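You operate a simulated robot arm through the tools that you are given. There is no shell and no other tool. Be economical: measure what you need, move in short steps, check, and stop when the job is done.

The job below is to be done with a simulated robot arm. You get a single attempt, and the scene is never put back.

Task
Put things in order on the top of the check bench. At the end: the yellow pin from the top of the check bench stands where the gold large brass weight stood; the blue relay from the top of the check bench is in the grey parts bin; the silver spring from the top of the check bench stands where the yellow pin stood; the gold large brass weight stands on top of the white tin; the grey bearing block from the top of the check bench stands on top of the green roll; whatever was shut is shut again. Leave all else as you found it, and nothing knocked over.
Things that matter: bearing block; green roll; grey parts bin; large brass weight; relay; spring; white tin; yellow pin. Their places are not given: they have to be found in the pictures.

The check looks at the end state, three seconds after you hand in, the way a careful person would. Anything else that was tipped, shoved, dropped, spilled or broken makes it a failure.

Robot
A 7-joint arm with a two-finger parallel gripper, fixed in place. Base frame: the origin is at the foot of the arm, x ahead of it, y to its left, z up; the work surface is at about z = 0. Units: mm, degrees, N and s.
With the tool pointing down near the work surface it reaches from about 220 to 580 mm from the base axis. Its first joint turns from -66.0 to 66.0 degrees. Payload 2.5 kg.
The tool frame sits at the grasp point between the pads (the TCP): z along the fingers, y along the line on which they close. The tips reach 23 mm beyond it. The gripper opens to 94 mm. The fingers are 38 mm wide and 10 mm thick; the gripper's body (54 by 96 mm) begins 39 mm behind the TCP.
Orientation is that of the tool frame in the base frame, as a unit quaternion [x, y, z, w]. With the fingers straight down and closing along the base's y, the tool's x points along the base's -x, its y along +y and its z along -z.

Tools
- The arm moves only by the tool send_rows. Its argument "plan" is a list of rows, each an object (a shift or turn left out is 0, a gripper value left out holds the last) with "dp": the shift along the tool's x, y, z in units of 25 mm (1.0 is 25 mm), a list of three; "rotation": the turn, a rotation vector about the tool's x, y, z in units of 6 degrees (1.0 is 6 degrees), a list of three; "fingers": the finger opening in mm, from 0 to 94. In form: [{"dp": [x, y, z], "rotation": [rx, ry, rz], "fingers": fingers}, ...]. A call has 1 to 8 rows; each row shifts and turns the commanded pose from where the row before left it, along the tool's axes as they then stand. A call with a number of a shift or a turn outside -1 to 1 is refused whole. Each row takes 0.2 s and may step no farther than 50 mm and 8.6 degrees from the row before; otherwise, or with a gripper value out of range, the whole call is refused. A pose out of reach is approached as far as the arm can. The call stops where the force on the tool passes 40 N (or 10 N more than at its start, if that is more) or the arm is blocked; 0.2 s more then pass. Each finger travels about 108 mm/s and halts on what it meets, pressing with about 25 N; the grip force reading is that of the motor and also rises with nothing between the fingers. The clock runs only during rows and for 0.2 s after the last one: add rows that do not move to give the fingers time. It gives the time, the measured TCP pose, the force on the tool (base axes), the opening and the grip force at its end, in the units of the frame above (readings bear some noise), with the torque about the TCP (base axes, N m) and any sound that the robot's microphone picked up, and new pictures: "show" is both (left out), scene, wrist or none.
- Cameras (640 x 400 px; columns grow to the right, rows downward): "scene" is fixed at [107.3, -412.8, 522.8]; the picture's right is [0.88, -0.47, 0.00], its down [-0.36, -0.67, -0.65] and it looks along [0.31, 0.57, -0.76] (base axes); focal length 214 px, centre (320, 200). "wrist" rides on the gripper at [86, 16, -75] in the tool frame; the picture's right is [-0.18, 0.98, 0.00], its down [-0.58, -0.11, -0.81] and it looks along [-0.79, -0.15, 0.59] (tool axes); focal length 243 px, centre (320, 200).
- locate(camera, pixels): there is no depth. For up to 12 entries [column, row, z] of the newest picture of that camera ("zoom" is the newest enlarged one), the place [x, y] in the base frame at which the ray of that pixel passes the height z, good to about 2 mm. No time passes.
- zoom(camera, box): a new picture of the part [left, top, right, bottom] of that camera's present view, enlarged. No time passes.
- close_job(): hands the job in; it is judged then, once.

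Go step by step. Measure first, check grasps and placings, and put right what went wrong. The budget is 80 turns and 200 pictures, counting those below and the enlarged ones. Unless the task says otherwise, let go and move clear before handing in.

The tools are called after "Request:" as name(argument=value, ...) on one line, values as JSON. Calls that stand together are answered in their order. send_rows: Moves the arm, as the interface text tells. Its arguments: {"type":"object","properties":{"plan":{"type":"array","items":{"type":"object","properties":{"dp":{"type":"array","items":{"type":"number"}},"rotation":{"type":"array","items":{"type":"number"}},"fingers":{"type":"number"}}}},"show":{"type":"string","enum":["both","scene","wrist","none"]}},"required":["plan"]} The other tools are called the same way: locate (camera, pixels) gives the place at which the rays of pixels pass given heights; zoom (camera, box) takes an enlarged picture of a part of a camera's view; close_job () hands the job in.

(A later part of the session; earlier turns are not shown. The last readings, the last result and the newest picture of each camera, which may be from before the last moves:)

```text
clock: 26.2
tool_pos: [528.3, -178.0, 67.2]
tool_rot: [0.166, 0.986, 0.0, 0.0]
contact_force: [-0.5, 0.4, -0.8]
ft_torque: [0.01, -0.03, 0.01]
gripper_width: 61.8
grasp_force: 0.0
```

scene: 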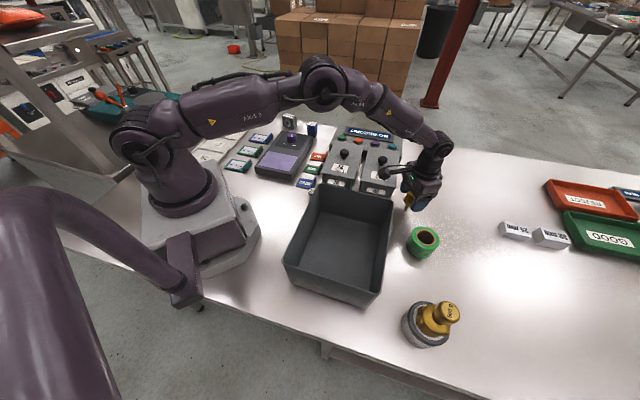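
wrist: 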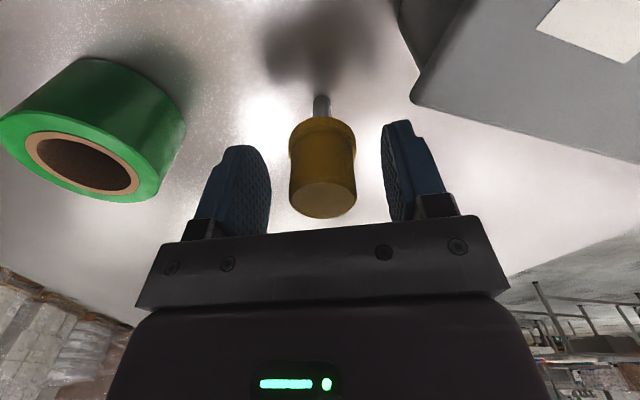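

The pin head sits between the pads; its foot is at (322,97). I record the foot's place and close.

Request:
locate(camera="wrist", pixels=[[322, 97, 0], [323, 120, 30], [88, 166, 50], [420, 102, 0], [420, 102, 60]])

Request:
send_rows(plan=[{"fingers": 45}, {"fingers": 20}, {"fingers": 15}, {}], show="wrist")

```text
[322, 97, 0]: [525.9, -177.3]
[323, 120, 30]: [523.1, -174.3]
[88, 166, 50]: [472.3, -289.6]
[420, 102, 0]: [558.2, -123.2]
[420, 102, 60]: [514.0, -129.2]
```

```text
clock: 27.2
tool_pos: [529.6, -178.4, 66.3]
tool_rot: [0.167, 0.986, 0.0, 0.001]
contact_force: [0.0, -0.4, 0.1]
ft_torque: [0.0, -0.03, 0.01]
gripper_width: 34.7
grasp_force: 24.9
```

wrist: 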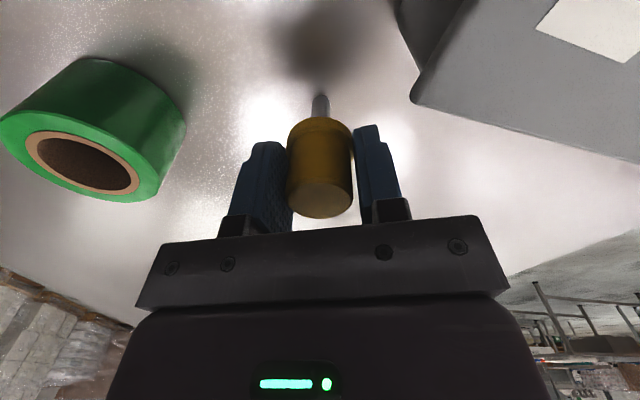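

Gripped at 34.7 mm with the pin upright; its spot is (528,-178). I lift and head over to the weight's former spot.

Request:
send_rows(plan=[{"dp": [0, 0, -0.6]}, {"dp": [0, 0, -1]}, {"dp": [0, 0, -1]}, {"dp": [0, 0, -1]}, {"dp": [0, 0, -1]}, {"dp": [0, 0, -1]}, {"dp": [0.76, 0.99, -1], "rotation": [0, 0, -1]}, {"dp": [0.598, 0.982, 0], "rotation": [0, 0, -1]}], show="wrist")

Request:
send_rows(plan=[{"dp": [0.47, 0.994, 0], "rotation": [0, 0, -1]}, {"dp": [0.347, 0.991, 0], "rotation": [0, 0, -1]}, {"dp": [0.235, 0.992, 0], "rotation": [0, 0, -1]}, {"dp": [0.128, 0.992, 0], "rotation": [0, 0, -1]}, {"dp": [0.024, 0.999, 0], "rotation": [0, 0, -1]}, {"dp": [-0.081, 0.9965, 0], "rotation": [0, 0, -1]}, {"dp": [-0.185, 0.983, 0], "rotation": [0, 0, -1]}, {"dp": [-0.295, 0.987, 0], "rotation": [0, 0, -1]}], show="none")

```text
clock: 29.0
tool_pos: [509.2, -121.4, 230.7]
tool_rot: [0.062, 0.998, 0.0, 0.0]
contact_force: [-0.1, 1.1, -0.6]
ft_torque: [0.0, 0.0, -0.02]
gripper_width: 34.4
grasp_force: 25.1
```

wrist: 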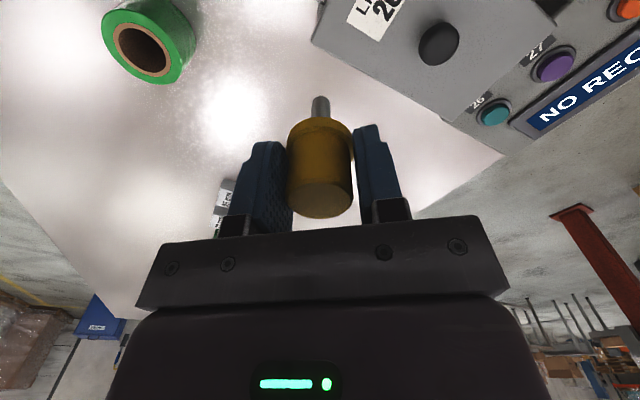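

```text
clock: 30.8
tool_pos: [447.0, 73.4, 230.7]
tool_rot: [-0.35, 0.937, 0.0, 0.0]
contact_force: [0.3, 0.2, -1.3]
ft_torque: [-0.03, -0.01, 0.0]
gripper_width: 34.4
grasp_force: 25.1
```

Continuing toward (304,501).

Request:
send_rows(plan=[{"dp": [-0.412, 0.988, 0], "rotation": [0, 0, -1]}, {"dp": [-0.527, 0.965, 0]}, {"dp": [-0.527, 0.965, 0]}, {"dp": [-0.527, 0.965, 0]}, {"dp": [-0.527, 0.965, 0]}, {"dp": [-0.527, 0.965, 0]}, {"dp": [-0.527, 0.965, 0]}, {"dp": [-0.527, 0.965, 0]}], show="none")

Request:
send_rows(plan=[{"dp": [-0.527, 0.965, 0]}, {"dp": [-0.527, 0.965, 0]}, {"dp": [-0.527, 0.965, 0]}, {"dp": [-0.527, 0.965, 0]}, {"dp": [-0.527, 0.965, 0]}, {"dp": [-0.527, 0.965, 0]}, {"dp": [-0.527, 0.965, 0]}, {}])

```text
clock: 32.6
tool_pos: [378.0, 283.6, 233.4]
tool_rot: [-0.396, 0.918, 0.0, 0.0]
contact_force: [0.0, 0.2, 0.3]
ft_torque: [-0.01, 0.01, 0.02]
gripper_width: 34.7
grasp_force: 24.8
```

```text
clock: 34.4
tool_pos: [319.1, 465.7, 229.6]
tool_rot: [-0.396, 0.918, 0.0, -0.001]
contact_force: [0.3, 0.3, -0.2]
ft_torque: [0.0, 0.01, 0.03]
gripper_width: 34.4
grasp_force: 24.7
```

scene: 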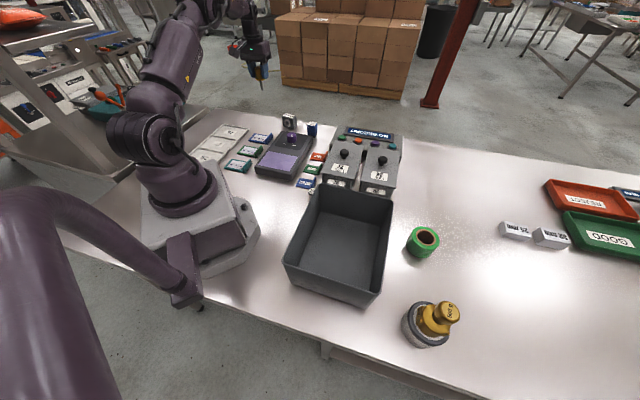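
wrist: 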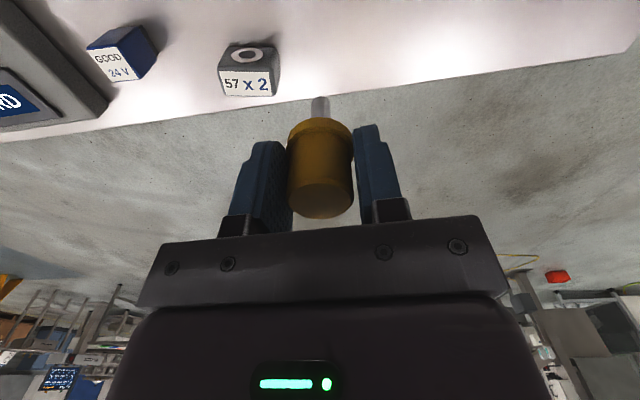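

Block and relay remain in place at (250,68) and (120,55). I move over the spot and lower to z≈70.

Request:
send_rows(plan=[{"dp": [-0.3, 0.7, 0.5]}, {"dp": [-0.31, 0.7, 1]}, {"dp": [0, 0, 1]}, {"dp": [0, 0, 1]}, {"dp": [0, 0, 1]}, {"dp": [0, 0, 1]}, {"dp": [0, 0, 0.75]}, {}])

Request:
zoom(camera="wrist", box=[240, 40, 400, 140])

```text
clock: 36.2
tool_pos: [305.5, 499.4, 76.7]
tool_rot: [-0.397, 0.918, 0.0, 0.0]
contact_force: [-0.8, 0.4, -1.0]
ft_torque: [-0.01, 0.0, 0.02]
gripper_width: 34.4
grasp_force: 24.8
```

scene: 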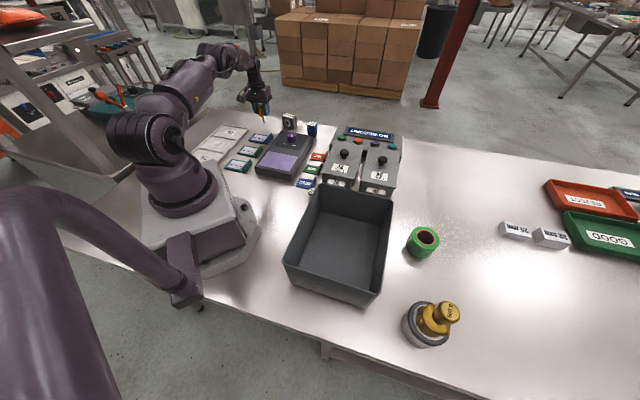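
wrist: 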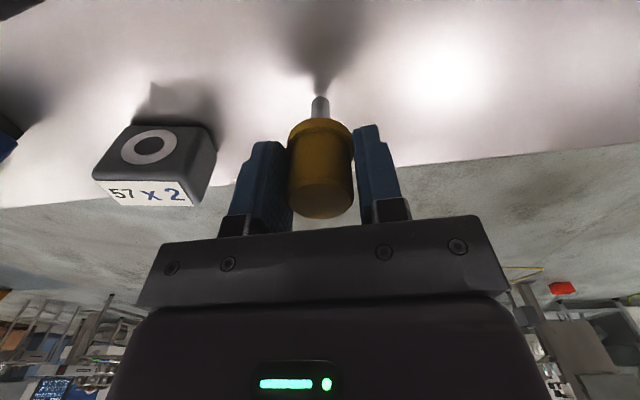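

```text
4.00 times, centred on (320, 90) of wrist
```

zoom: 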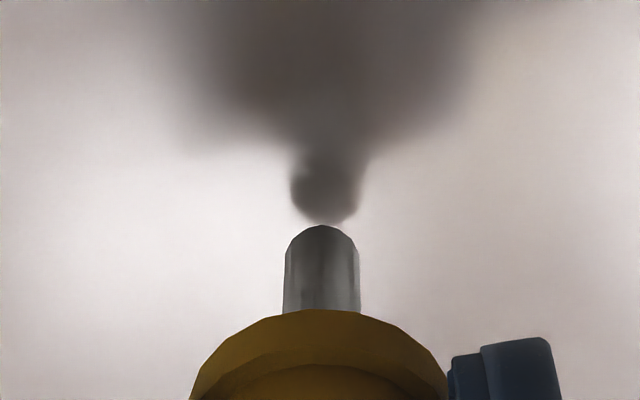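

The pin hangs about 10 mm above the table. I lower it slowly to contact.

Request:
send_rows(plan=[{"dp": [0, 0, 0.2]}, {"dp": [0, 0, 0.14]}, {"dp": [0, 0, 0.04]}, {}], show="wrist")

Request:
zoom(camera="wrist", box=[240, 40, 400, 140])

```text
clock: 37.2
tool_pos: [307.0, 500.9, 66.2]
tool_rot: [-0.397, 0.918, 0.001, 0.0]
contact_force: [-1.5, -3.7, 11.6]
ft_torque: [-0.29, 0.01, 0.0]
gripper_width: 34.4
grasp_force: 25.3
```

wrist: 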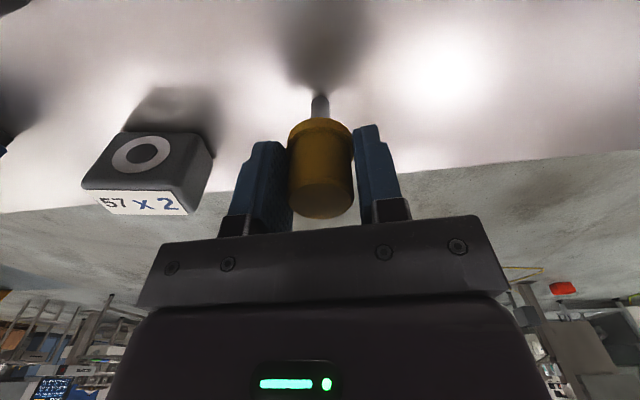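

```text
4.00 times, centred on (320, 90) of wrist
```

zoom: 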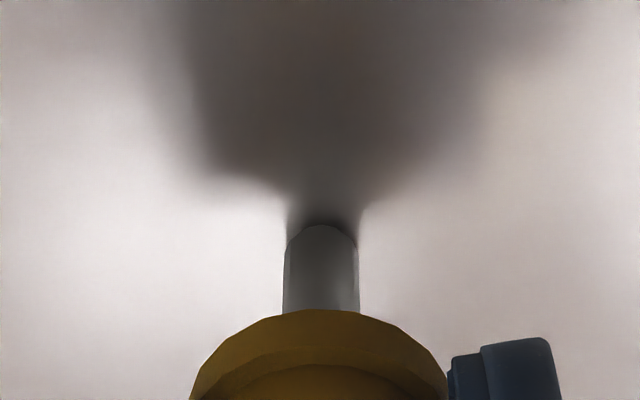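

Contact at about 12 N. I ease up a hair and open gently.

Request:
send_rows(plan=[{"dp": [0, 0, -0.02]}, {"fingers": 38}, {"fingers": 46}, {"fingers": 62}, {"fingers": 62}], show="wrist")

```text
clock: 38.4
tool_pos: [306.4, 499.7, 65.0]
tool_rot: [-0.396, 0.918, 0.0, -0.001]
contact_force: [0.8, -0.2, 0.1]
ft_torque: [0.0, -0.04, 0.02]
gripper_width: 61.9
grasp_force: 0.1
```

wrist: 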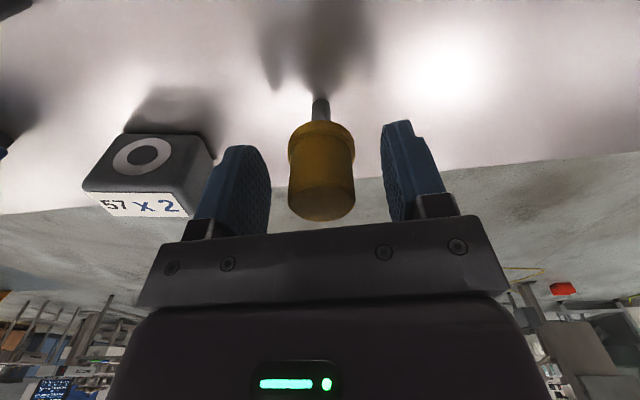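

The pin stands free. I lift and move over to the bearing block.

Request:
send_rows(plan=[{"dp": [0, 0, -1]}, {"dp": [0, 0, -1]}, {"dp": [0, 0, -1]}, {"dp": [0, 0, -1], "fingers": 94}, {"dp": [0.2, -1, 0]}, {"dp": [0.2, -1, 0]}, {"dp": [0.2, -1, 0]}, {"dp": [0.2, -1, 0]}], show="wrist")

Request:
zoom(camera="wrist", box=[250, 40, 410, 140])

```text
clock: 40.2
tool_pos: [365.7, 416.4, 164.3]
tool_rot: [-0.398, 0.917, 0.0, 0.0]
contact_force: [-0.6, -0.3, -0.1]
ft_torque: [0.0, 0.0, -0.01]
gripper_width: 93.8
grasp_force: 0.2
```

wrist: 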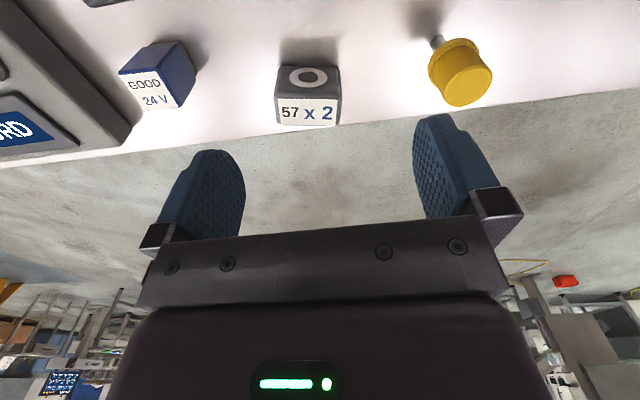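

```text
4.00 times, centred on (330, 90) of wrist
```

zoom: 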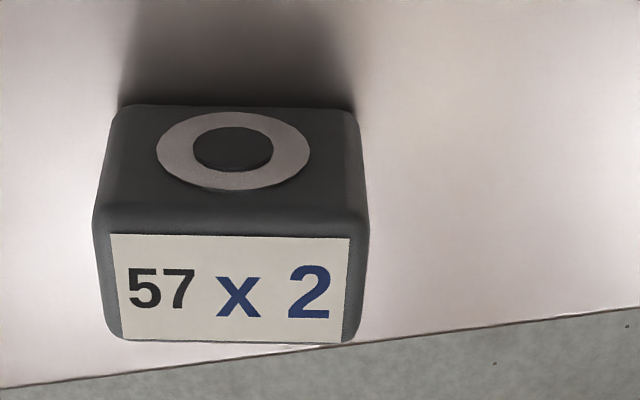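

Request:
locate(camera="wrist", pixels=[[273.7, 93.7, 50], [342.5, 93.7, 50], [339.5, 125, 50], [278, 123.7, 50], [279.5, 66, 0], [338.7, 66, 0], [437, 37, 0], [125, 72, 50], [160, 85, 50], [187, 105, 50], [177, 42, 50]])

Request:
zoom(camera="scene", box=[250, 95, 330, 145])

```text
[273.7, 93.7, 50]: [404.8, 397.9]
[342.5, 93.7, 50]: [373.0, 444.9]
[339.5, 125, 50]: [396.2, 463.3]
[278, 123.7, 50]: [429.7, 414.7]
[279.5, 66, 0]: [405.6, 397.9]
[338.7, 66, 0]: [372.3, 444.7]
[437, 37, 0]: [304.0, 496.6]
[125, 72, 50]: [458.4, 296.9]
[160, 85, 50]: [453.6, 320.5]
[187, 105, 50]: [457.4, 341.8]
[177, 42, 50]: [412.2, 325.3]
```

```text
8.00 times, centred on (290, 120) of scene
```

zoom: 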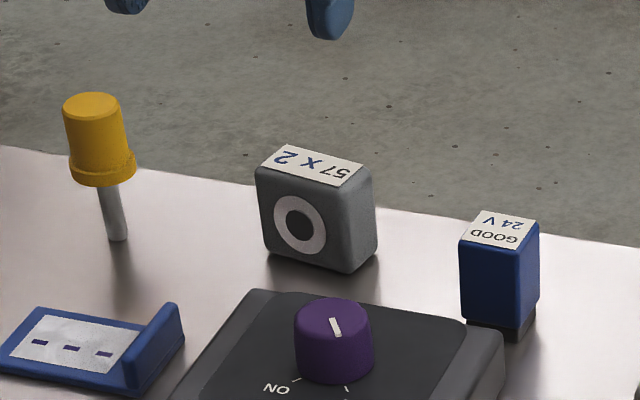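

The block is 57×30×50, centred at about (401,430) with its normal at yaw ≈34°. I turn the tool to match and go over it.

Request:
send_rows(plan=[{"dp": [-0.7, -0.33, 0.5], "rotation": [0, 0, 1]}, {"dp": [-0.66, -0.4, 0.5], "rotation": [0, 0, 1]}, {"dp": [0, 0, 0.5], "rotation": [0, 0, 0.15]}, {}], show="wrist")

Request:
zoom(camera="wrist", box=[240, 40, 400, 180])

```text
clock: 41.2
tool_pos: [401.9, 429.2, 128.2]
tool_rot: [-0.291, 0.957, 0.0, -0.001]
contact_force: [-0.2, 0.5, -0.4]
ft_torque: [-0.01, 0.03, 0.01]
gripper_width: 94.2
grasp_force: 0.2
```

wrist: 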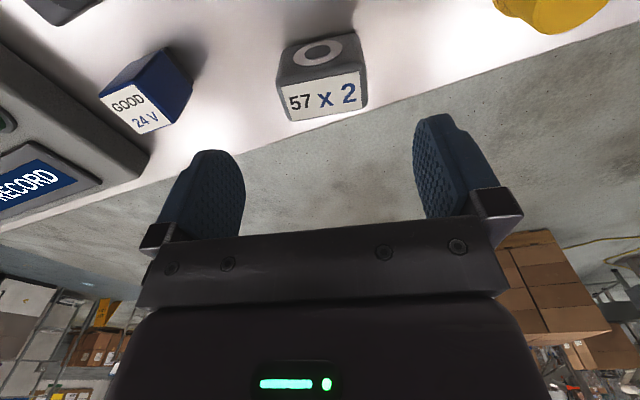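

```text
2.86 times, centred on (320, 110) of wrist
```

zoom: 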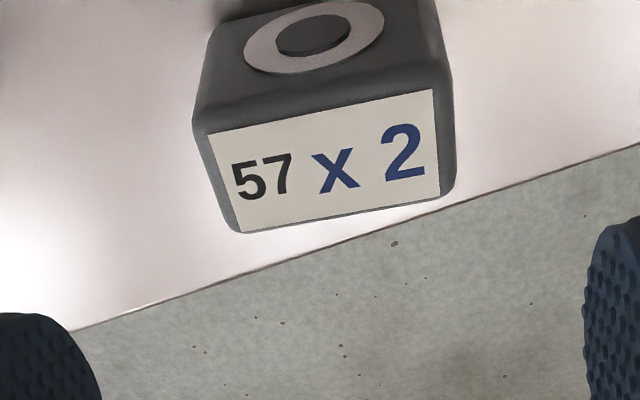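

Request:
locate(camera="wrist", pixels=[[278, 83, 50], [366, 66, 50], [324, 98, 50], [292, 121, 50], [366, 107, 50]])

```text
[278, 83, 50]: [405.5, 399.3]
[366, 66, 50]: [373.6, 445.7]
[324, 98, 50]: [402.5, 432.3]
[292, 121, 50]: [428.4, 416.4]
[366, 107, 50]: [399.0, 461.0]
```

Aligned and centred. I descend to z≈34 around the block.

Request:
send_rows(plan=[{"dp": [0, 0.05, 0.94]}, {"dp": [0, 0, 0.94]}, {"dp": [0, 0, 0.94]}, {"dp": [0, 0, 0.94]}, {}])

```text
clock: 42.4
tool_pos: [400.6, 430.6, 34.2]
tool_rot: [-0.292, 0.956, -0.001, 0.001]
contact_force: [0.0, 0.6, 0.3]
ft_torque: [-0.03, -0.01, 0.04]
gripper_width: 94.0
grasp_force: 0.1
```

scene: 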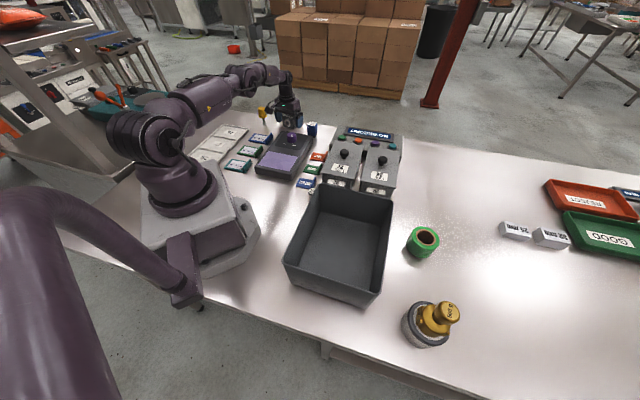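
wrist: 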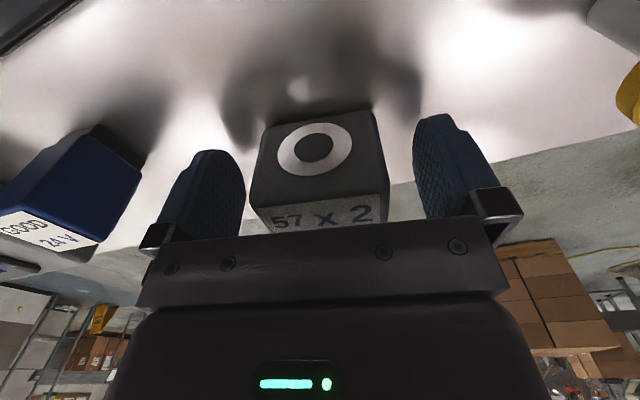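

The block lies between the pads. I close and lift.

Request:
send_rows(plan=[{"fingers": 70}, {"fingers": 45}, {"fingers": 45}, {"dp": [0, 0, -0.5]}, {"dp": [0, 0, -1]}, {"dp": [0, 0, -1]}, {"dp": [0, 0, -1]}], show="wrist")

```text
clock: 44.0
tool_pos: [400.3, 429.8, 124.7]
tool_rot: [-0.291, 0.957, 0.001, -0.002]
contact_force: [-0.6, -0.2, -2.8]
ft_torque: [0.01, -0.03, 0.01]
gripper_width: 60.0
grasp_force: 25.2
```

wrist: 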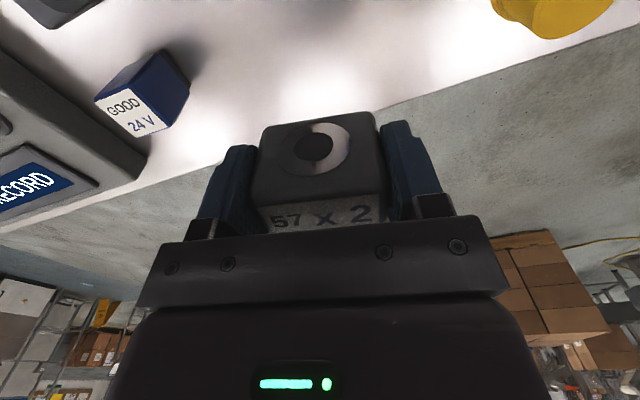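

The block is held (60 mm). I carry it at z≈200 over to the roll.

Request:
send_rows(plan=[{"dp": [0, 0, -1]}, {"dp": [0, 0, -1]}, {"dp": [0.532, -0.986, -1], "rotation": [0, 0, 1]}, {"dp": [0.407, -0.99, 0], "rotation": [0, 0, 1]}, {"dp": [0.293, -0.997, 0], "rotation": [0, 0, 1]}, {"dp": [0.182, -0.993, 0], "rotation": [0, 0, 1]}, {"dp": [0.077, -0.997, 0], "rotation": [0, 0, 1]}, {"dp": [-0.028, -1, 0], "rotation": [0, 0, 1]}], show="none")

Request:
send_rows(plan=[{"dp": [-0.133, -0.99, 0], "rotation": [0, 0, 1]}, {"dp": [-0.24, -0.99, 0], "rotation": [0, 0, 1]}, {"dp": [-0.353, -0.988, 0], "rotation": [0, 0, 1]}, {"dp": [-0.475, -0.992, 0], "rotation": [0, 0, 1]}, {"dp": [-0.603, -0.98, 0], "rotation": [0, 0, 1]}, {"dp": [-0.763, -0.99, 0]}, {"dp": [-0.763, -0.99, 0]}, {"dp": [-0.763, -0.99, 0]}], show="none")

Request:
send_rows(plan=[{"dp": [-0.763, -0.99, 0]}, {"dp": [-0.763, -0.99, 0]}, {"dp": [-0.763, -0.99, 0]}, {"dp": [-0.763, -0.99, 0]}, {"dp": [-0.763, -0.99, 0]}, {"dp": [-0.763, -0.99, 0]}, {"dp": [-0.763, -0.99, 0]}])

```text
clock: 45.8
tool_pos: [416.6, 276.1, 196.8]
tool_rot: [0.019, 1.0, 0.0, -0.001]
contact_force: [0.4, -0.4, -3.6]
ft_torque: [0.0, 0.02, 0.0]
gripper_width: 59.9
grasp_force: 25.0
```

```text
clock: 47.6
tool_pos: [436.7, 49.1, 199.4]
tool_rot: [0.276, 0.961, 0.001, 0.0]
contact_force: [-0.1, -0.2, -2.1]
ft_torque: [0.02, -0.01, 0.03]
gripper_width: 59.5
grasp_force: 25.1
```

```text
clock: 49.2
tool_pos: [459.2, -172.5, 200.5]
tool_rot: [0.276, 0.961, 0.0, 0.0]
contact_force: [-0.4, 0.9, -2.3]
ft_torque: [0.0, 0.03, 0.0]
gripper_width: 60.1
grasp_force: 24.8
```

scene: 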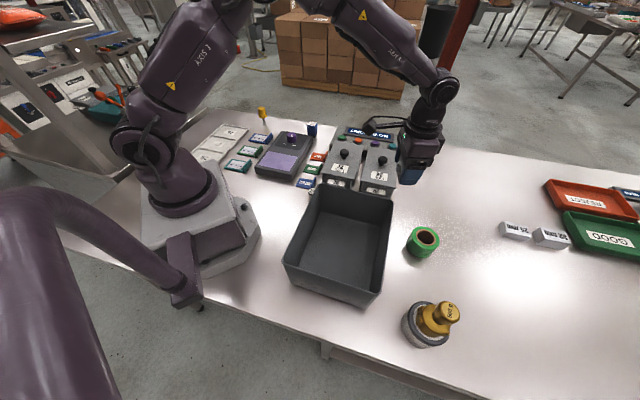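
wrist: 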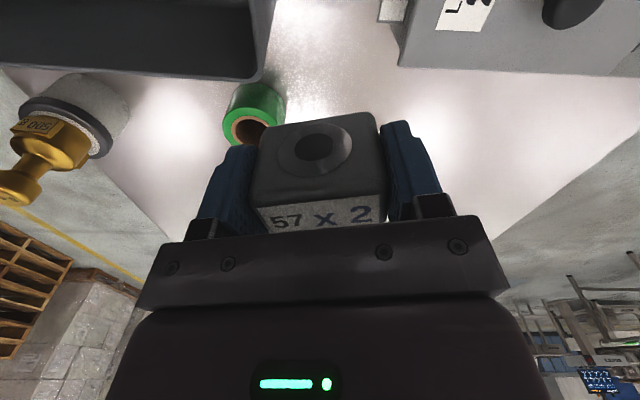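

The roll is at (255,125), partly behind the block. I move above its centre (472,-291) at z≈130.

Request:
send_rows(plan=[{"dp": [-0.74, -0.936, 0.4]}, {"dp": [-0.74, -0.936, 0.8]}, {"dp": [-0.74, -0.936, 0.8]}, {"dp": [-0.74, -0.936, 0.8]}, {}])

Request:
zoom(camera="wrist", box=[220, 0, 420, 160])

Request:
zoom(camera="scene", box=[380, 190, 480, 270])

```text
clock: 50.4
tool_pos: [470.5, -289.1, 130.3]
tool_rot: [0.277, 0.961, 0.001, 0.0]
contact_force: [0.7, 0.0, -3.4]
ft_torque: [-0.02, 0.0, 0.01]
gripper_width: 59.8
grasp_force: 25.3
```

scene: 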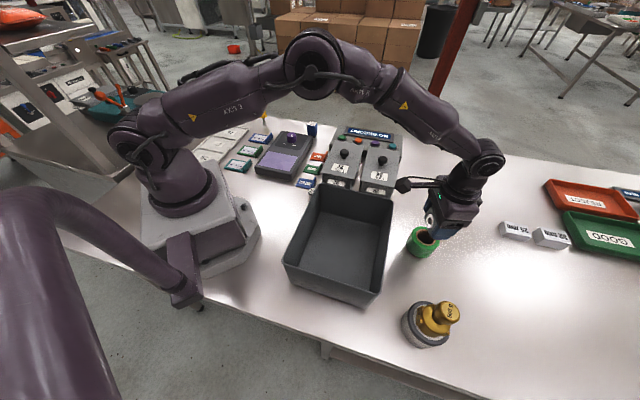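
wrist: 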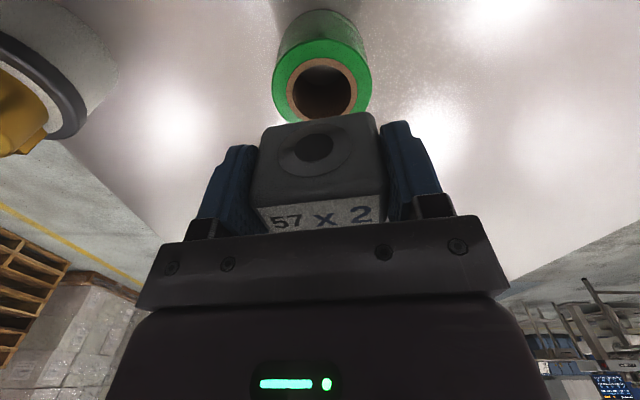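

```text
2.50 times, centred on (320, 80) of wrist
```

zoom: 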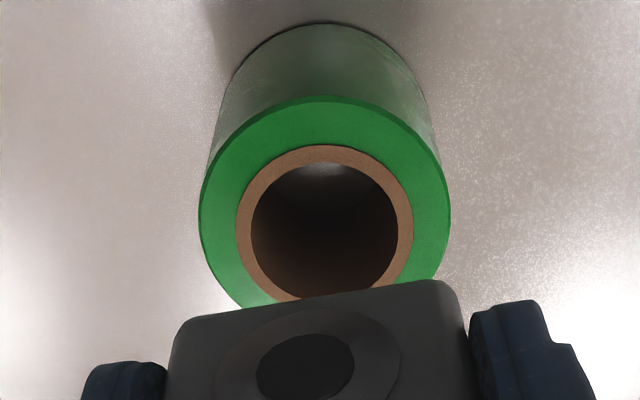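

```text
5.00 times, centred on (430, 230) of scene
```

zoom: 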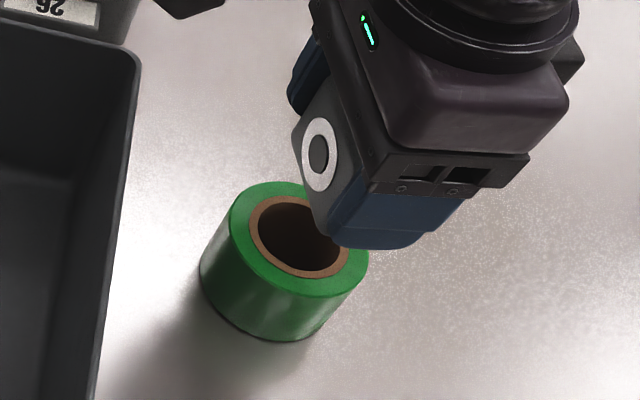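

Request:
locate(camera="wrist", pixels=[[322, 90, 45], [322, 90, 50], [322, 90, 55], [272, 84, 50], [372, 84, 50], [323, 13, 0]])

Request:
locate(camera="zoom", pixels=[[300, 238, 45], [300, 238, 50], [300, 238, 55], [369, 255, 50]])

```text
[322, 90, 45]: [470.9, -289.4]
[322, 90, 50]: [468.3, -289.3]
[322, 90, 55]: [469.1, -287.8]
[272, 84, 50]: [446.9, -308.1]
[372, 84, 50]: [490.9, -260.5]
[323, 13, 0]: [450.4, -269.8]
```

```text
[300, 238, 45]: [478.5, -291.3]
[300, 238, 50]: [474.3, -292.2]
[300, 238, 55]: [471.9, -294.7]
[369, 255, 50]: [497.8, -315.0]
```

Centred within about 1–2 mm. I lower to just above the roll, then slowly to contact.

Request:
send_rows(plan=[{"dp": [0, -0.05, 0.6]}, {"dp": [0, 0, 0.6]}, {"dp": [0, 0, 0.36]}, {"dp": [0, 0, 0.1]}, {"dp": [0, 0, 0.06]}, {}])

Request:
zoom(camera="scene", box=[380, 190, 480, 270])

```text
clock: 51.8
tool_pos: [469.3, -289.0, 84.2]
tool_rot: [0.277, 0.961, 0.0, 0.0]
contact_force: [0.1, 0.4, -2.1]
ft_torque: [0.0, -0.02, 0.0]
gripper_width: 59.9
grasp_force: 24.6
```

scene: 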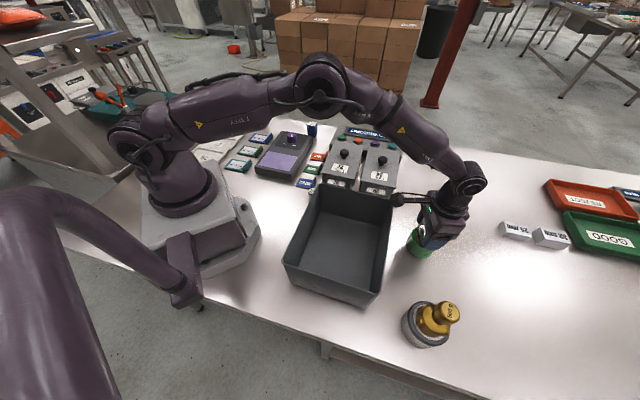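
wrist: 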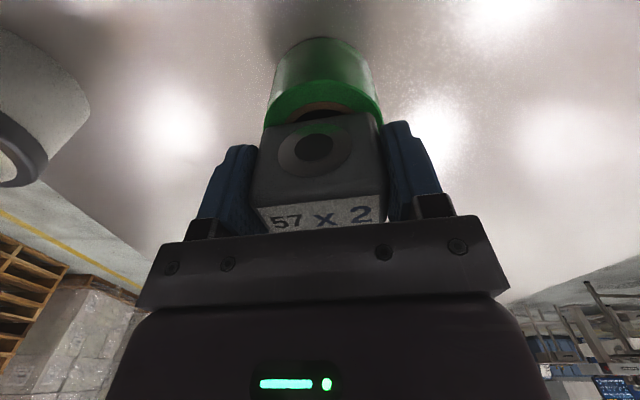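

```text
5.00 times, centred on (430, 230) of scene
```

zoom: 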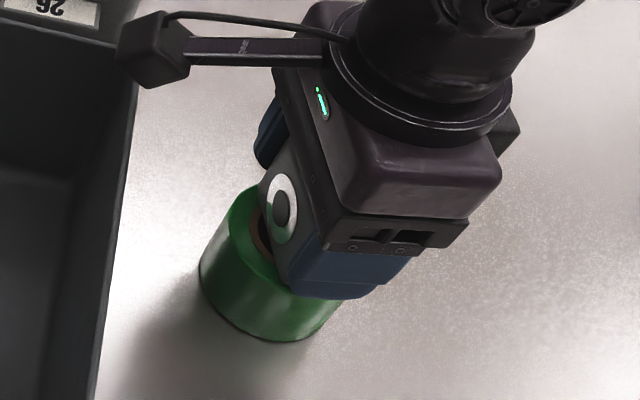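

No contact yet at z=84. I continue down in small steps.

Request:
send_rows(plan=[{"dp": [0, 0.08, 0.06]}, {"dp": [0, 0, 0.05]}, {"dp": [0, 0, 0.05]}, {}], show="wrist")

```text
clock: 52.8
tool_pos: [471.5, -288.9, 81.3]
tool_rot: [0.276, 0.961, -0.002, 0.003]
contact_force: [1.4, -5.0, 19.9]
ft_torque: [-0.2, -0.08, -0.05]
gripper_width: 59.9
grasp_force: 25.0
```

wrist: 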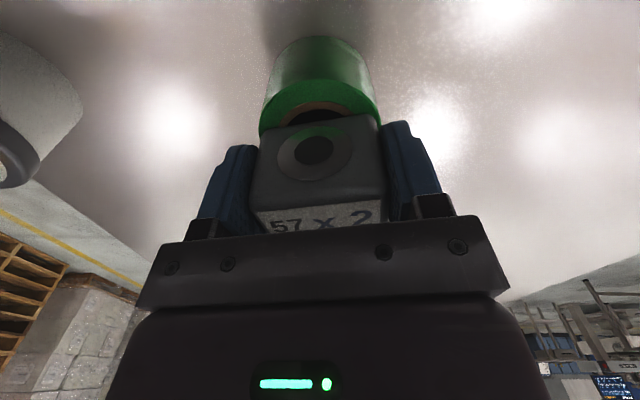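

The block is seated on the roll. I ease pressure off and open.

Request:
send_rows(plan=[{"dp": [0, 0, -0.06]}, {"fingers": 64}, {"fingers": 72}, {"fingers": 90}, {"dp": [0, 0, -0.5]}, {"dp": [0, 0, -1]}, {"dp": [0, 0, -1]}, {"dp": [0, 0, -1]}])

Request:
zoom(camera="scene", box=[380, 190, 480, 270])

```text
clock: 54.6
tool_pos: [470.9, -286.0, 169.1]
tool_rot: [0.276, 0.961, 0.0, 0.0]
contact_force: [-0.1, 1.0, -0.1]
ft_torque: [-0.01, 0.02, 0.0]
gripper_width: 90.0
grasp_force: 0.0
```

scene: 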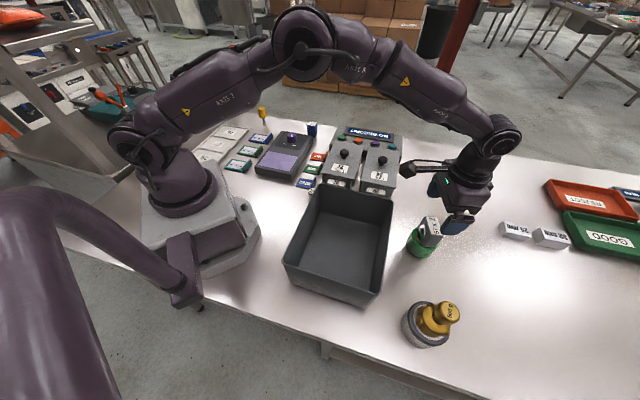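
wrist: 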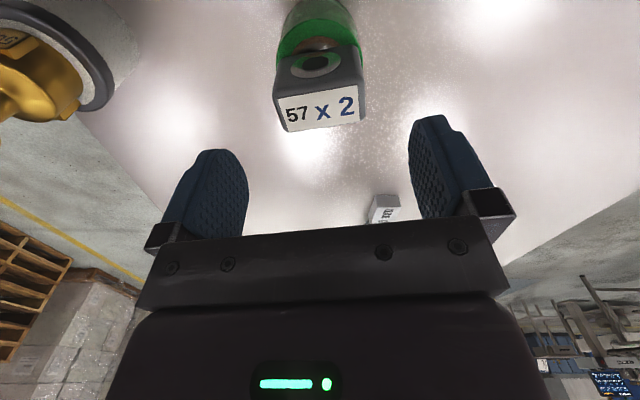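

```text
5.00 times, centred on (430, 230) of scene
```

zoom: 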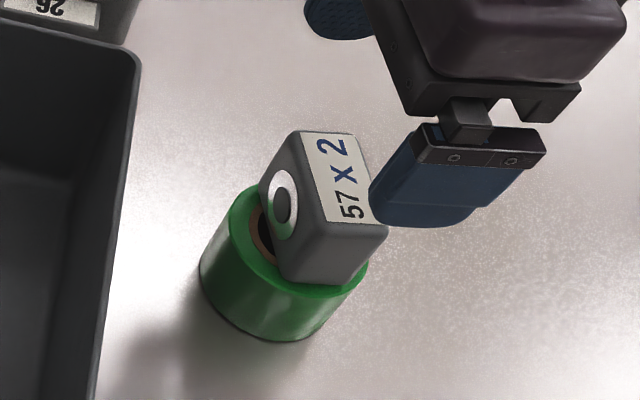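

The block stands on the roll. Next I fly back toward the spring behind the bin and look from above.

Request:
send_rows(plan=[{"dp": [0, 0, -1]}, {"dp": [0.99, 0.437, -1], "rotation": [0, 0, -1]}, {"dp": [0.98, 0.56, -1], "rotation": [0, 0, -1]}, {"dp": [0.98, 0.706, -0.5], "rotation": [0, 0, -1]}, {"dp": [0.98, 0.875, 0], "rotation": [0, 0, -1]}, {"dp": [0.9, 0.99, 0]}, {"dp": [0.9, 0.99, 0]}, {"dp": [0.9, 0.99, 0]}], show="none")

Request:
send_rows(plan=[{"dp": [0.9, 0.99, 0]}, {"dp": [0.9, 0.99, 0]}])

```text
clock: 56.4
tool_pos: [350.4, -104.5, 257.6]
tool_rot: [0.071, 0.997, 0.0, 0.0]
contact_force: [-0.1, -0.1, 0.6]
ft_torque: [0.03, -0.01, 0.01]
gripper_width: 90.0
grasp_force: 0.1
```

```text
clock: 57.0
tool_pos: [315.8, -49.5, 257.3]
tool_rot: [0.07, 0.998, 0.0, 0.0]
contact_force: [0.6, 0.5, 0.8]
ft_torque: [0.03, 0.01, 0.02]
gripper_width: 90.0
grasp_force: 0.0
```

scene: 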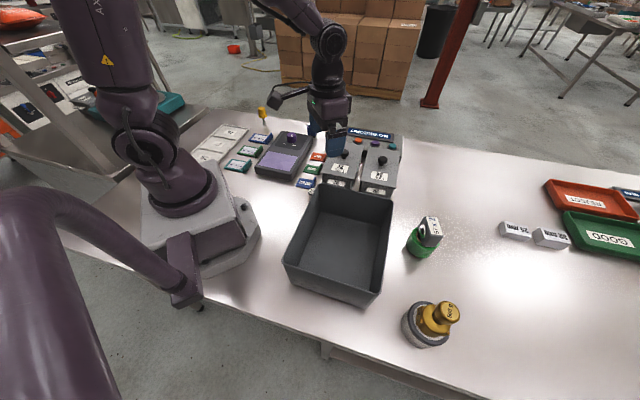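
wrist: 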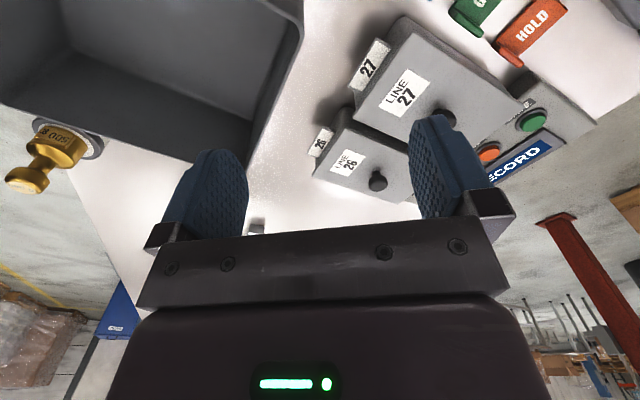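

The spring is just beyond the top edge. I move back 55 mm and a bit to +y.

Request:
send_rows(plan=[{"dp": [1, 0.7, 0]}, {"dp": [1, 0.7, 0]}, {"dp": [0.2, 0, 0]}], show="wrist")

Request:
zoom(camera="wrist", box=[240, 0, 440, 125])

```text
clock: 57.8
tool_pos: [264.0, -7.6, 256.8]
tool_rot: [0.071, 0.997, 0.0, 0.0]
contact_force: [0.4, 0.1, 0.9]
ft_torque: [0.03, -0.02, 0.01]
gripper_width: 90.1
grasp_force: 0.1
```

wrist: 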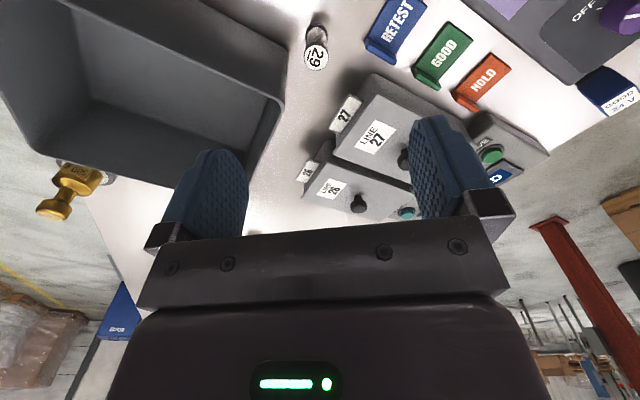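

```text
3.20 times, centred on (340, 62) of wrist
```

zoom: 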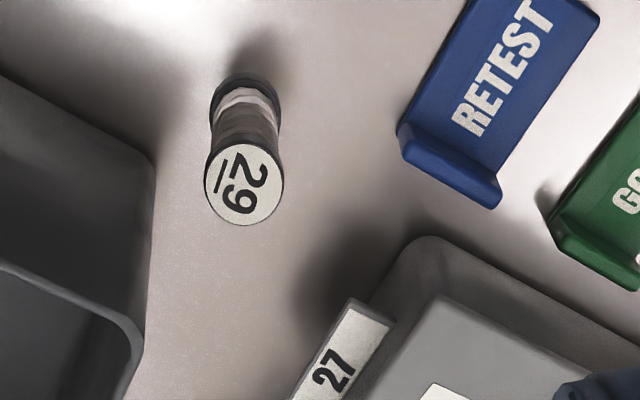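

Request:
locate(camera="zoom", pixels=[[245, 185, 40], [245, 185, 50], [245, 185, 60], [245, 108, 0], [206, 185, 50], [284, 185, 50], [155, 165, 70], [145, 340, 70], [400, 135, 20], [500, 205, 20], [350, 300, 50], [0, 75, 70]])

Request:
locate(camera="scene", pixels=[[312.5, 191.8, 40], [312.5, 191.8, 50], [312.5, 191.8, 60]])

```text
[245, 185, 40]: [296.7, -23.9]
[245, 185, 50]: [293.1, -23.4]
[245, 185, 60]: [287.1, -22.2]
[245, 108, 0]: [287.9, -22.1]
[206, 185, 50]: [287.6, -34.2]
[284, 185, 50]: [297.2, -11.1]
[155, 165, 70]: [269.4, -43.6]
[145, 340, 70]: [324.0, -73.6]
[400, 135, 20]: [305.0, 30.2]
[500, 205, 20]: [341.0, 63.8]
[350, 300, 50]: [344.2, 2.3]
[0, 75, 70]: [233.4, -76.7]
```

```text
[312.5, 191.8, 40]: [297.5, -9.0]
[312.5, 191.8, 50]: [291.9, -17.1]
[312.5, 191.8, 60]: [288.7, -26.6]
```

Spring at (289,-23), about 57 tall and 24 wide, 28 mm from the bin rim line. I turn the tool to yaw ≈61° so the fingers close parallel to the rim.

Request:
send_rows(plan=[{"dp": [-0.54, -0.23, 0]}, {"dp": [-0.54, -0.23, 0], "rotation": [0, 0, -1]}, {"rotation": [0, 0, -1]}, {"rotation": [0, 0, -1]}, {"rotation": [0, 0, -1]}, {"rotation": [0, 0, -1]}, {"rotation": [0, 0, -1]}, {"rotation": [0, 0, -1]}], show="none")

Request:
send_rows(plan=[{"rotation": [0, 0, -1], "fingers": 56}, {"rotation": [0, 0, -1]}, {"rotation": [0, 0, -1]}, {"rotation": [0, 0, -1]}, {"rotation": [0, 0, -0.58]}, {"dp": [0, 0, 1]}, {"dp": [0, 0, 1]}, {"dp": [0, 0, 1]}])

Request:
zoom(camera="wrist", box=[220, 0, 420, 160])

```text
clock: 59.6
tool_pos: [287.1, -22.3, 257.8]
tool_rot: [-0.292, 0.956, 0.0, 0.0]
contact_force: [0.5, -0.7, -0.5]
ft_torque: [0.01, 0.01, 0.01]
gripper_width: 90.0
grasp_force: 0.1
```

```text
clock: 61.4
tool_pos: [287.6, -23.0, 182.2]
tool_rot: [-0.51, 0.86, 0.0, 0.0]
contact_force: [0.0, -1.0, -0.4]
ft_torque: [0.04, -0.01, 0.01]
gripper_width: 56.0
grasp_force: 0.2
```

scene: 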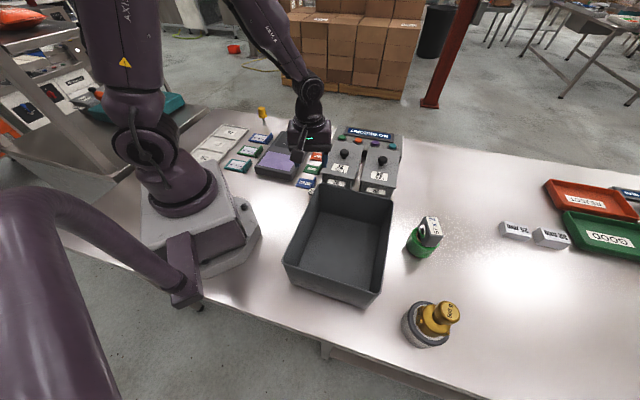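
wrist: 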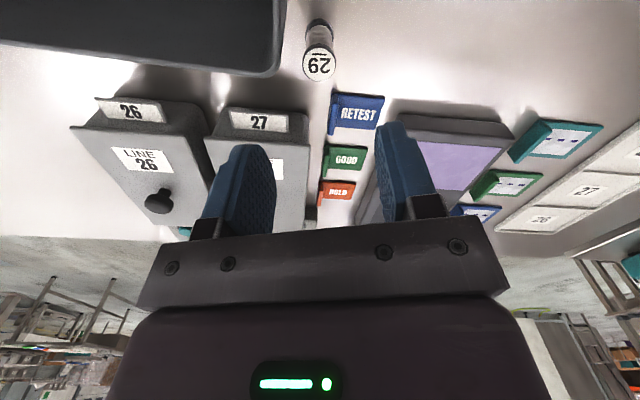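

```text
2.50 times, centred on (320, 80) of wrist
```

zoom: 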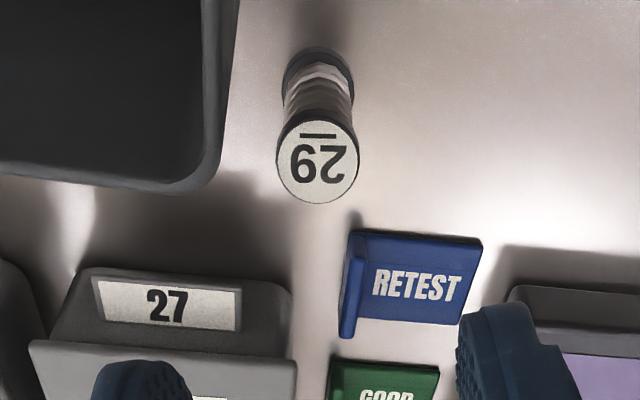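

Request:
locate(camera="zoom", pixels=[[235, 0, 70], [224, 140, 70], [190, 190, 70], [0, 172, 70], [318, 162, 50], [318, 162, 57], [316, 75, 0], [344, 335, 20], [350, 235, 20], [90, 270, 40], [290, 290, 40]])

```text
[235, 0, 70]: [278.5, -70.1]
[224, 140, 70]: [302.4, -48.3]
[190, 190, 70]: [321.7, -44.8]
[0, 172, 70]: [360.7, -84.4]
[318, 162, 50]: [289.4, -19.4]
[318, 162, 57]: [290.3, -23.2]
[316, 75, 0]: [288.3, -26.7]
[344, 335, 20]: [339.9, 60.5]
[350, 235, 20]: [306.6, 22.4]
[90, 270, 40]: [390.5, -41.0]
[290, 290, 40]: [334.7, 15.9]
```

The bin geometry matters here; its rim height needs checking. I zoom in on the bin in the scene.

Request:
zoom(camera="scene", box=[270, 175, 410, 315])

```text
2.86 times, centred on (340, 245) of scene
```

zoom: 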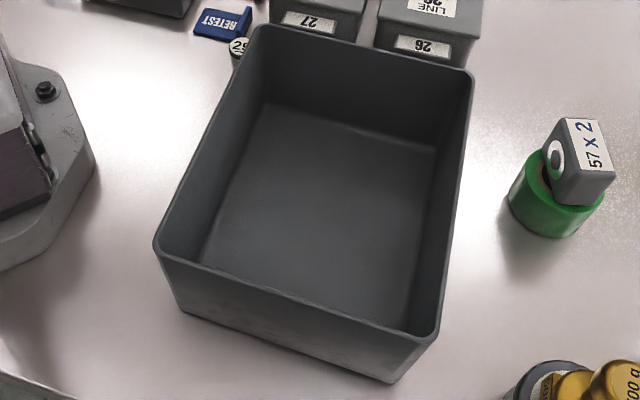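

Request:
locate(camera="zoom", pixels=[[185, 312, 0], [388, 382, 0], [157, 240, 70], [157, 240, 90], [157, 240, 110], [430, 340, 70], [430, 340, 90], [430, 340, 110], [258, 30, 90], [470, 72, 90], [260, 105, 2], [435, 148, 2]])

Request:
locate(camera="wrist", pixels=[[286, 0, 90], [282, 56, 90], [268, 76, 90], [200, 70, 90], [286, 0, 100], [282, 56, 100], [268, 76, 100], [200, 70, 100]])

```text
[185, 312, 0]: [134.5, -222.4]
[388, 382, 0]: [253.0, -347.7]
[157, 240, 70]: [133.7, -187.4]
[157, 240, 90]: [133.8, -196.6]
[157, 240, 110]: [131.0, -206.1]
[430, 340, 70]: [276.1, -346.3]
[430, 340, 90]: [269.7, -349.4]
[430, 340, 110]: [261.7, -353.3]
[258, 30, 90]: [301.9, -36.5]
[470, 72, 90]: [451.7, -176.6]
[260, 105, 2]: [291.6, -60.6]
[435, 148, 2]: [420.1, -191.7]
```

```text
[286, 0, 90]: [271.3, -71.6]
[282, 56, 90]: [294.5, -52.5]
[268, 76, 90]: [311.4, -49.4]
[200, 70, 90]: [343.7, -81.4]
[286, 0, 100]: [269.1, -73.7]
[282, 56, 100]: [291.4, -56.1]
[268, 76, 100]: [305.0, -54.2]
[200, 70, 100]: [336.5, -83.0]
```

Request:
locate(camera="wrist", pixels=[[276, 69, 80], [276, 69, 90], [276, 69, 100], [276, 69, 110], [276, 69, 120], [276, 69, 130]])

Request:
locate(camera="zoom", pixels=[[254, 28, 80], [254, 28, 90], [254, 28, 100], [254, 28, 110], [254, 28, 120], [254, 28, 130]])

```text
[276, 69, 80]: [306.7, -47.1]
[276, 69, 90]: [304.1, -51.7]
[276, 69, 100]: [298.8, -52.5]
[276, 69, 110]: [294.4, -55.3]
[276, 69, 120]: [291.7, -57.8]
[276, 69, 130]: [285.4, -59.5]
```

```text
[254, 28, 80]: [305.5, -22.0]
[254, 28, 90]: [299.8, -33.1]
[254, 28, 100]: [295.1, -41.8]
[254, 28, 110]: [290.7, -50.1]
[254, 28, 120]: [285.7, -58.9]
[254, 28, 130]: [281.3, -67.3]
```

Triangulation shows the bin rim is ~117 high with its corner at (290,-56), so I need the camera arm on the side away from the bin: yaw ≈ -90°. I turn in place.

Request:
send_rows(plan=[{"dp": [0, 0, -0.8], "rotation": [0, 0, 1]}, {"rotation": [0, 0, 1]}, {"rotation": [0, 0, 1]}, {"rotation": [0, 0, 1]}, {"rotation": [0, 0, 1]}, {"rotation": [0, 0, 1]}, {"rotation": [0, 0, 1]}, {"rotation": [0, 0, 1]}], show="none")

Request:
send_rows(plan=[{"rotation": [0, 0, 1]}, {"rotation": [0, 0, 1]}, {"rotation": [0, 0, 1]}, {"rotation": [0, 0, 1]}, {"rotation": [0, 0, 1]}, {"rotation": [0, 0, 1]}, {"rotation": [0, 0, 1]}, {"rotation": [0, 0, 1]}], show="none")

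Request:
send_rows(plan=[{"rotation": [0, 0, 1]}, {"rotation": [0, 0, 1]}, {"rotation": [0, 0, 1]}, {"rotation": [0, 0, 1]}, {"rotation": [0, 0, 1]}, {"rotation": [0, 0, 1]}, {"rotation": [0, 0, 1]}, {"rotation": [0, 0, 1]}])

```text
clock: 63.2
tool_pos: [286.1, -23.1, 200.9]
tool_rot: [-0.115, 0.993, 0.0, 0.0]
contact_force: [0.2, 0.4, 0.2]
ft_torque: [0.01, -0.02, 0.01]
gripper_width: 55.9
grasp_force: 0.0
```

```text
clock: 65.0
tool_pos: [286.6, -24.3, 201.7]
tool_rot: [0.3, 0.954, 0.0, 0.0]
contact_force: [1.0, -0.1, -0.2]
ft_torque: [-0.03, -0.01, 0.0]
gripper_width: 56.1
grasp_force: 0.0
```

```text
clock: 66.8
tool_pos: [285.7, -26.1, 201.3]
tool_rot: [0.661, 0.751, -0.001, 0.0]
contact_force: [0.2, 0.4, 0.6]
ft_torque: [-0.01, 0.02, -0.02]
gripper_width: 55.9
grasp_force: 0.0
```

scene: 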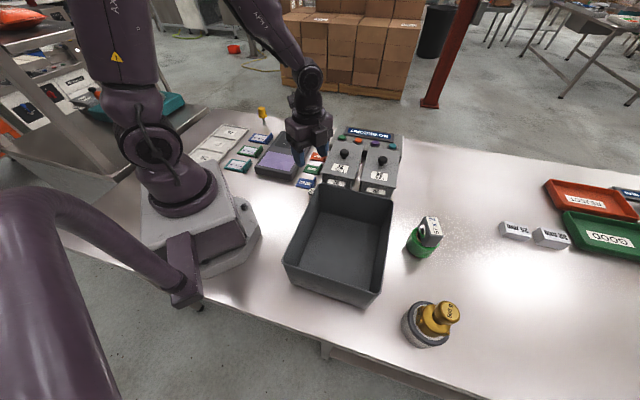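
wrist: 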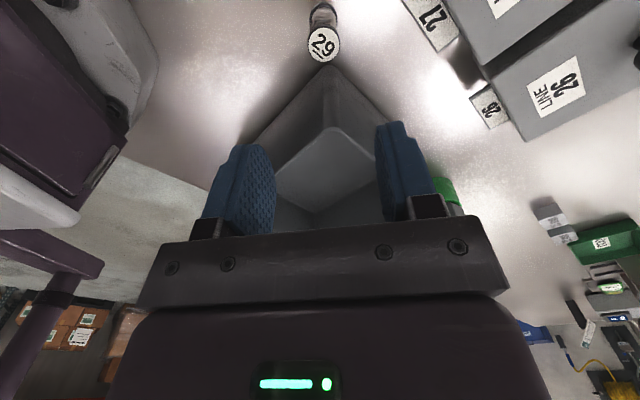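

Now the spring cap is at (323,44) and the bin's corner points toward it: rim corner (328,127), bottom (330,66). I measure.

Request:
locate(camera="wrist", pixels=[[323, 44, 50], [323, 44, 57], [323, 44, 62], [320, 12, 0], [330, 66, 0], [328, 127, 110], [328, 127, 117], [328, 127, 125]])

Request:
zoom(camera="wrist", box=[260, 0, 400, 140])

```text
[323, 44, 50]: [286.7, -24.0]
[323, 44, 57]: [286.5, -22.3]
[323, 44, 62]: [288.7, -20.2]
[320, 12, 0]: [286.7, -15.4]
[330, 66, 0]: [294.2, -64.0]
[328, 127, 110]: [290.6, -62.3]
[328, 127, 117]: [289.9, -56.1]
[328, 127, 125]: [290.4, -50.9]
```

```text
2.86 times, centred on (330, 70) of wrist
```

zoom: 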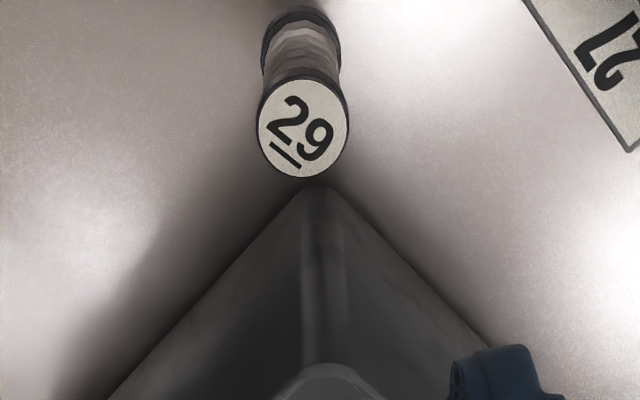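

Clear. I shift 7 mm away from the bin side, centre laterally, and descend to z≈90 first.

Request:
send_rows(plan=[{"dp": [0.28, 0.11, 0.5]}, {"dp": [0, 0, 1]}, {"dp": [0, 0, 1]}, {"dp": [0, 0, 1]}, {"dp": [0, 0, 0.9]}, {}], show="wrist")

```text
clock: 68.2
tool_pos: [290.4, -18.2, 92.9]
tool_rot: [0.66, 0.752, 0.0, 0.0]
contact_force: [-0.5, 0.7, -0.1]
ft_torque: [0.02, 0.0, -0.05]
gripper_width: 56.2
grasp_force: 0.0
```

wrist: 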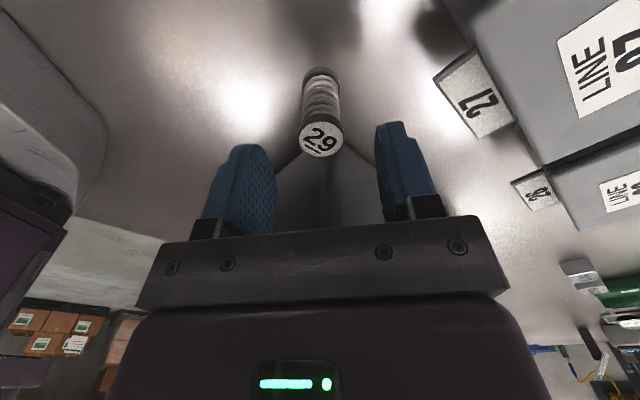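

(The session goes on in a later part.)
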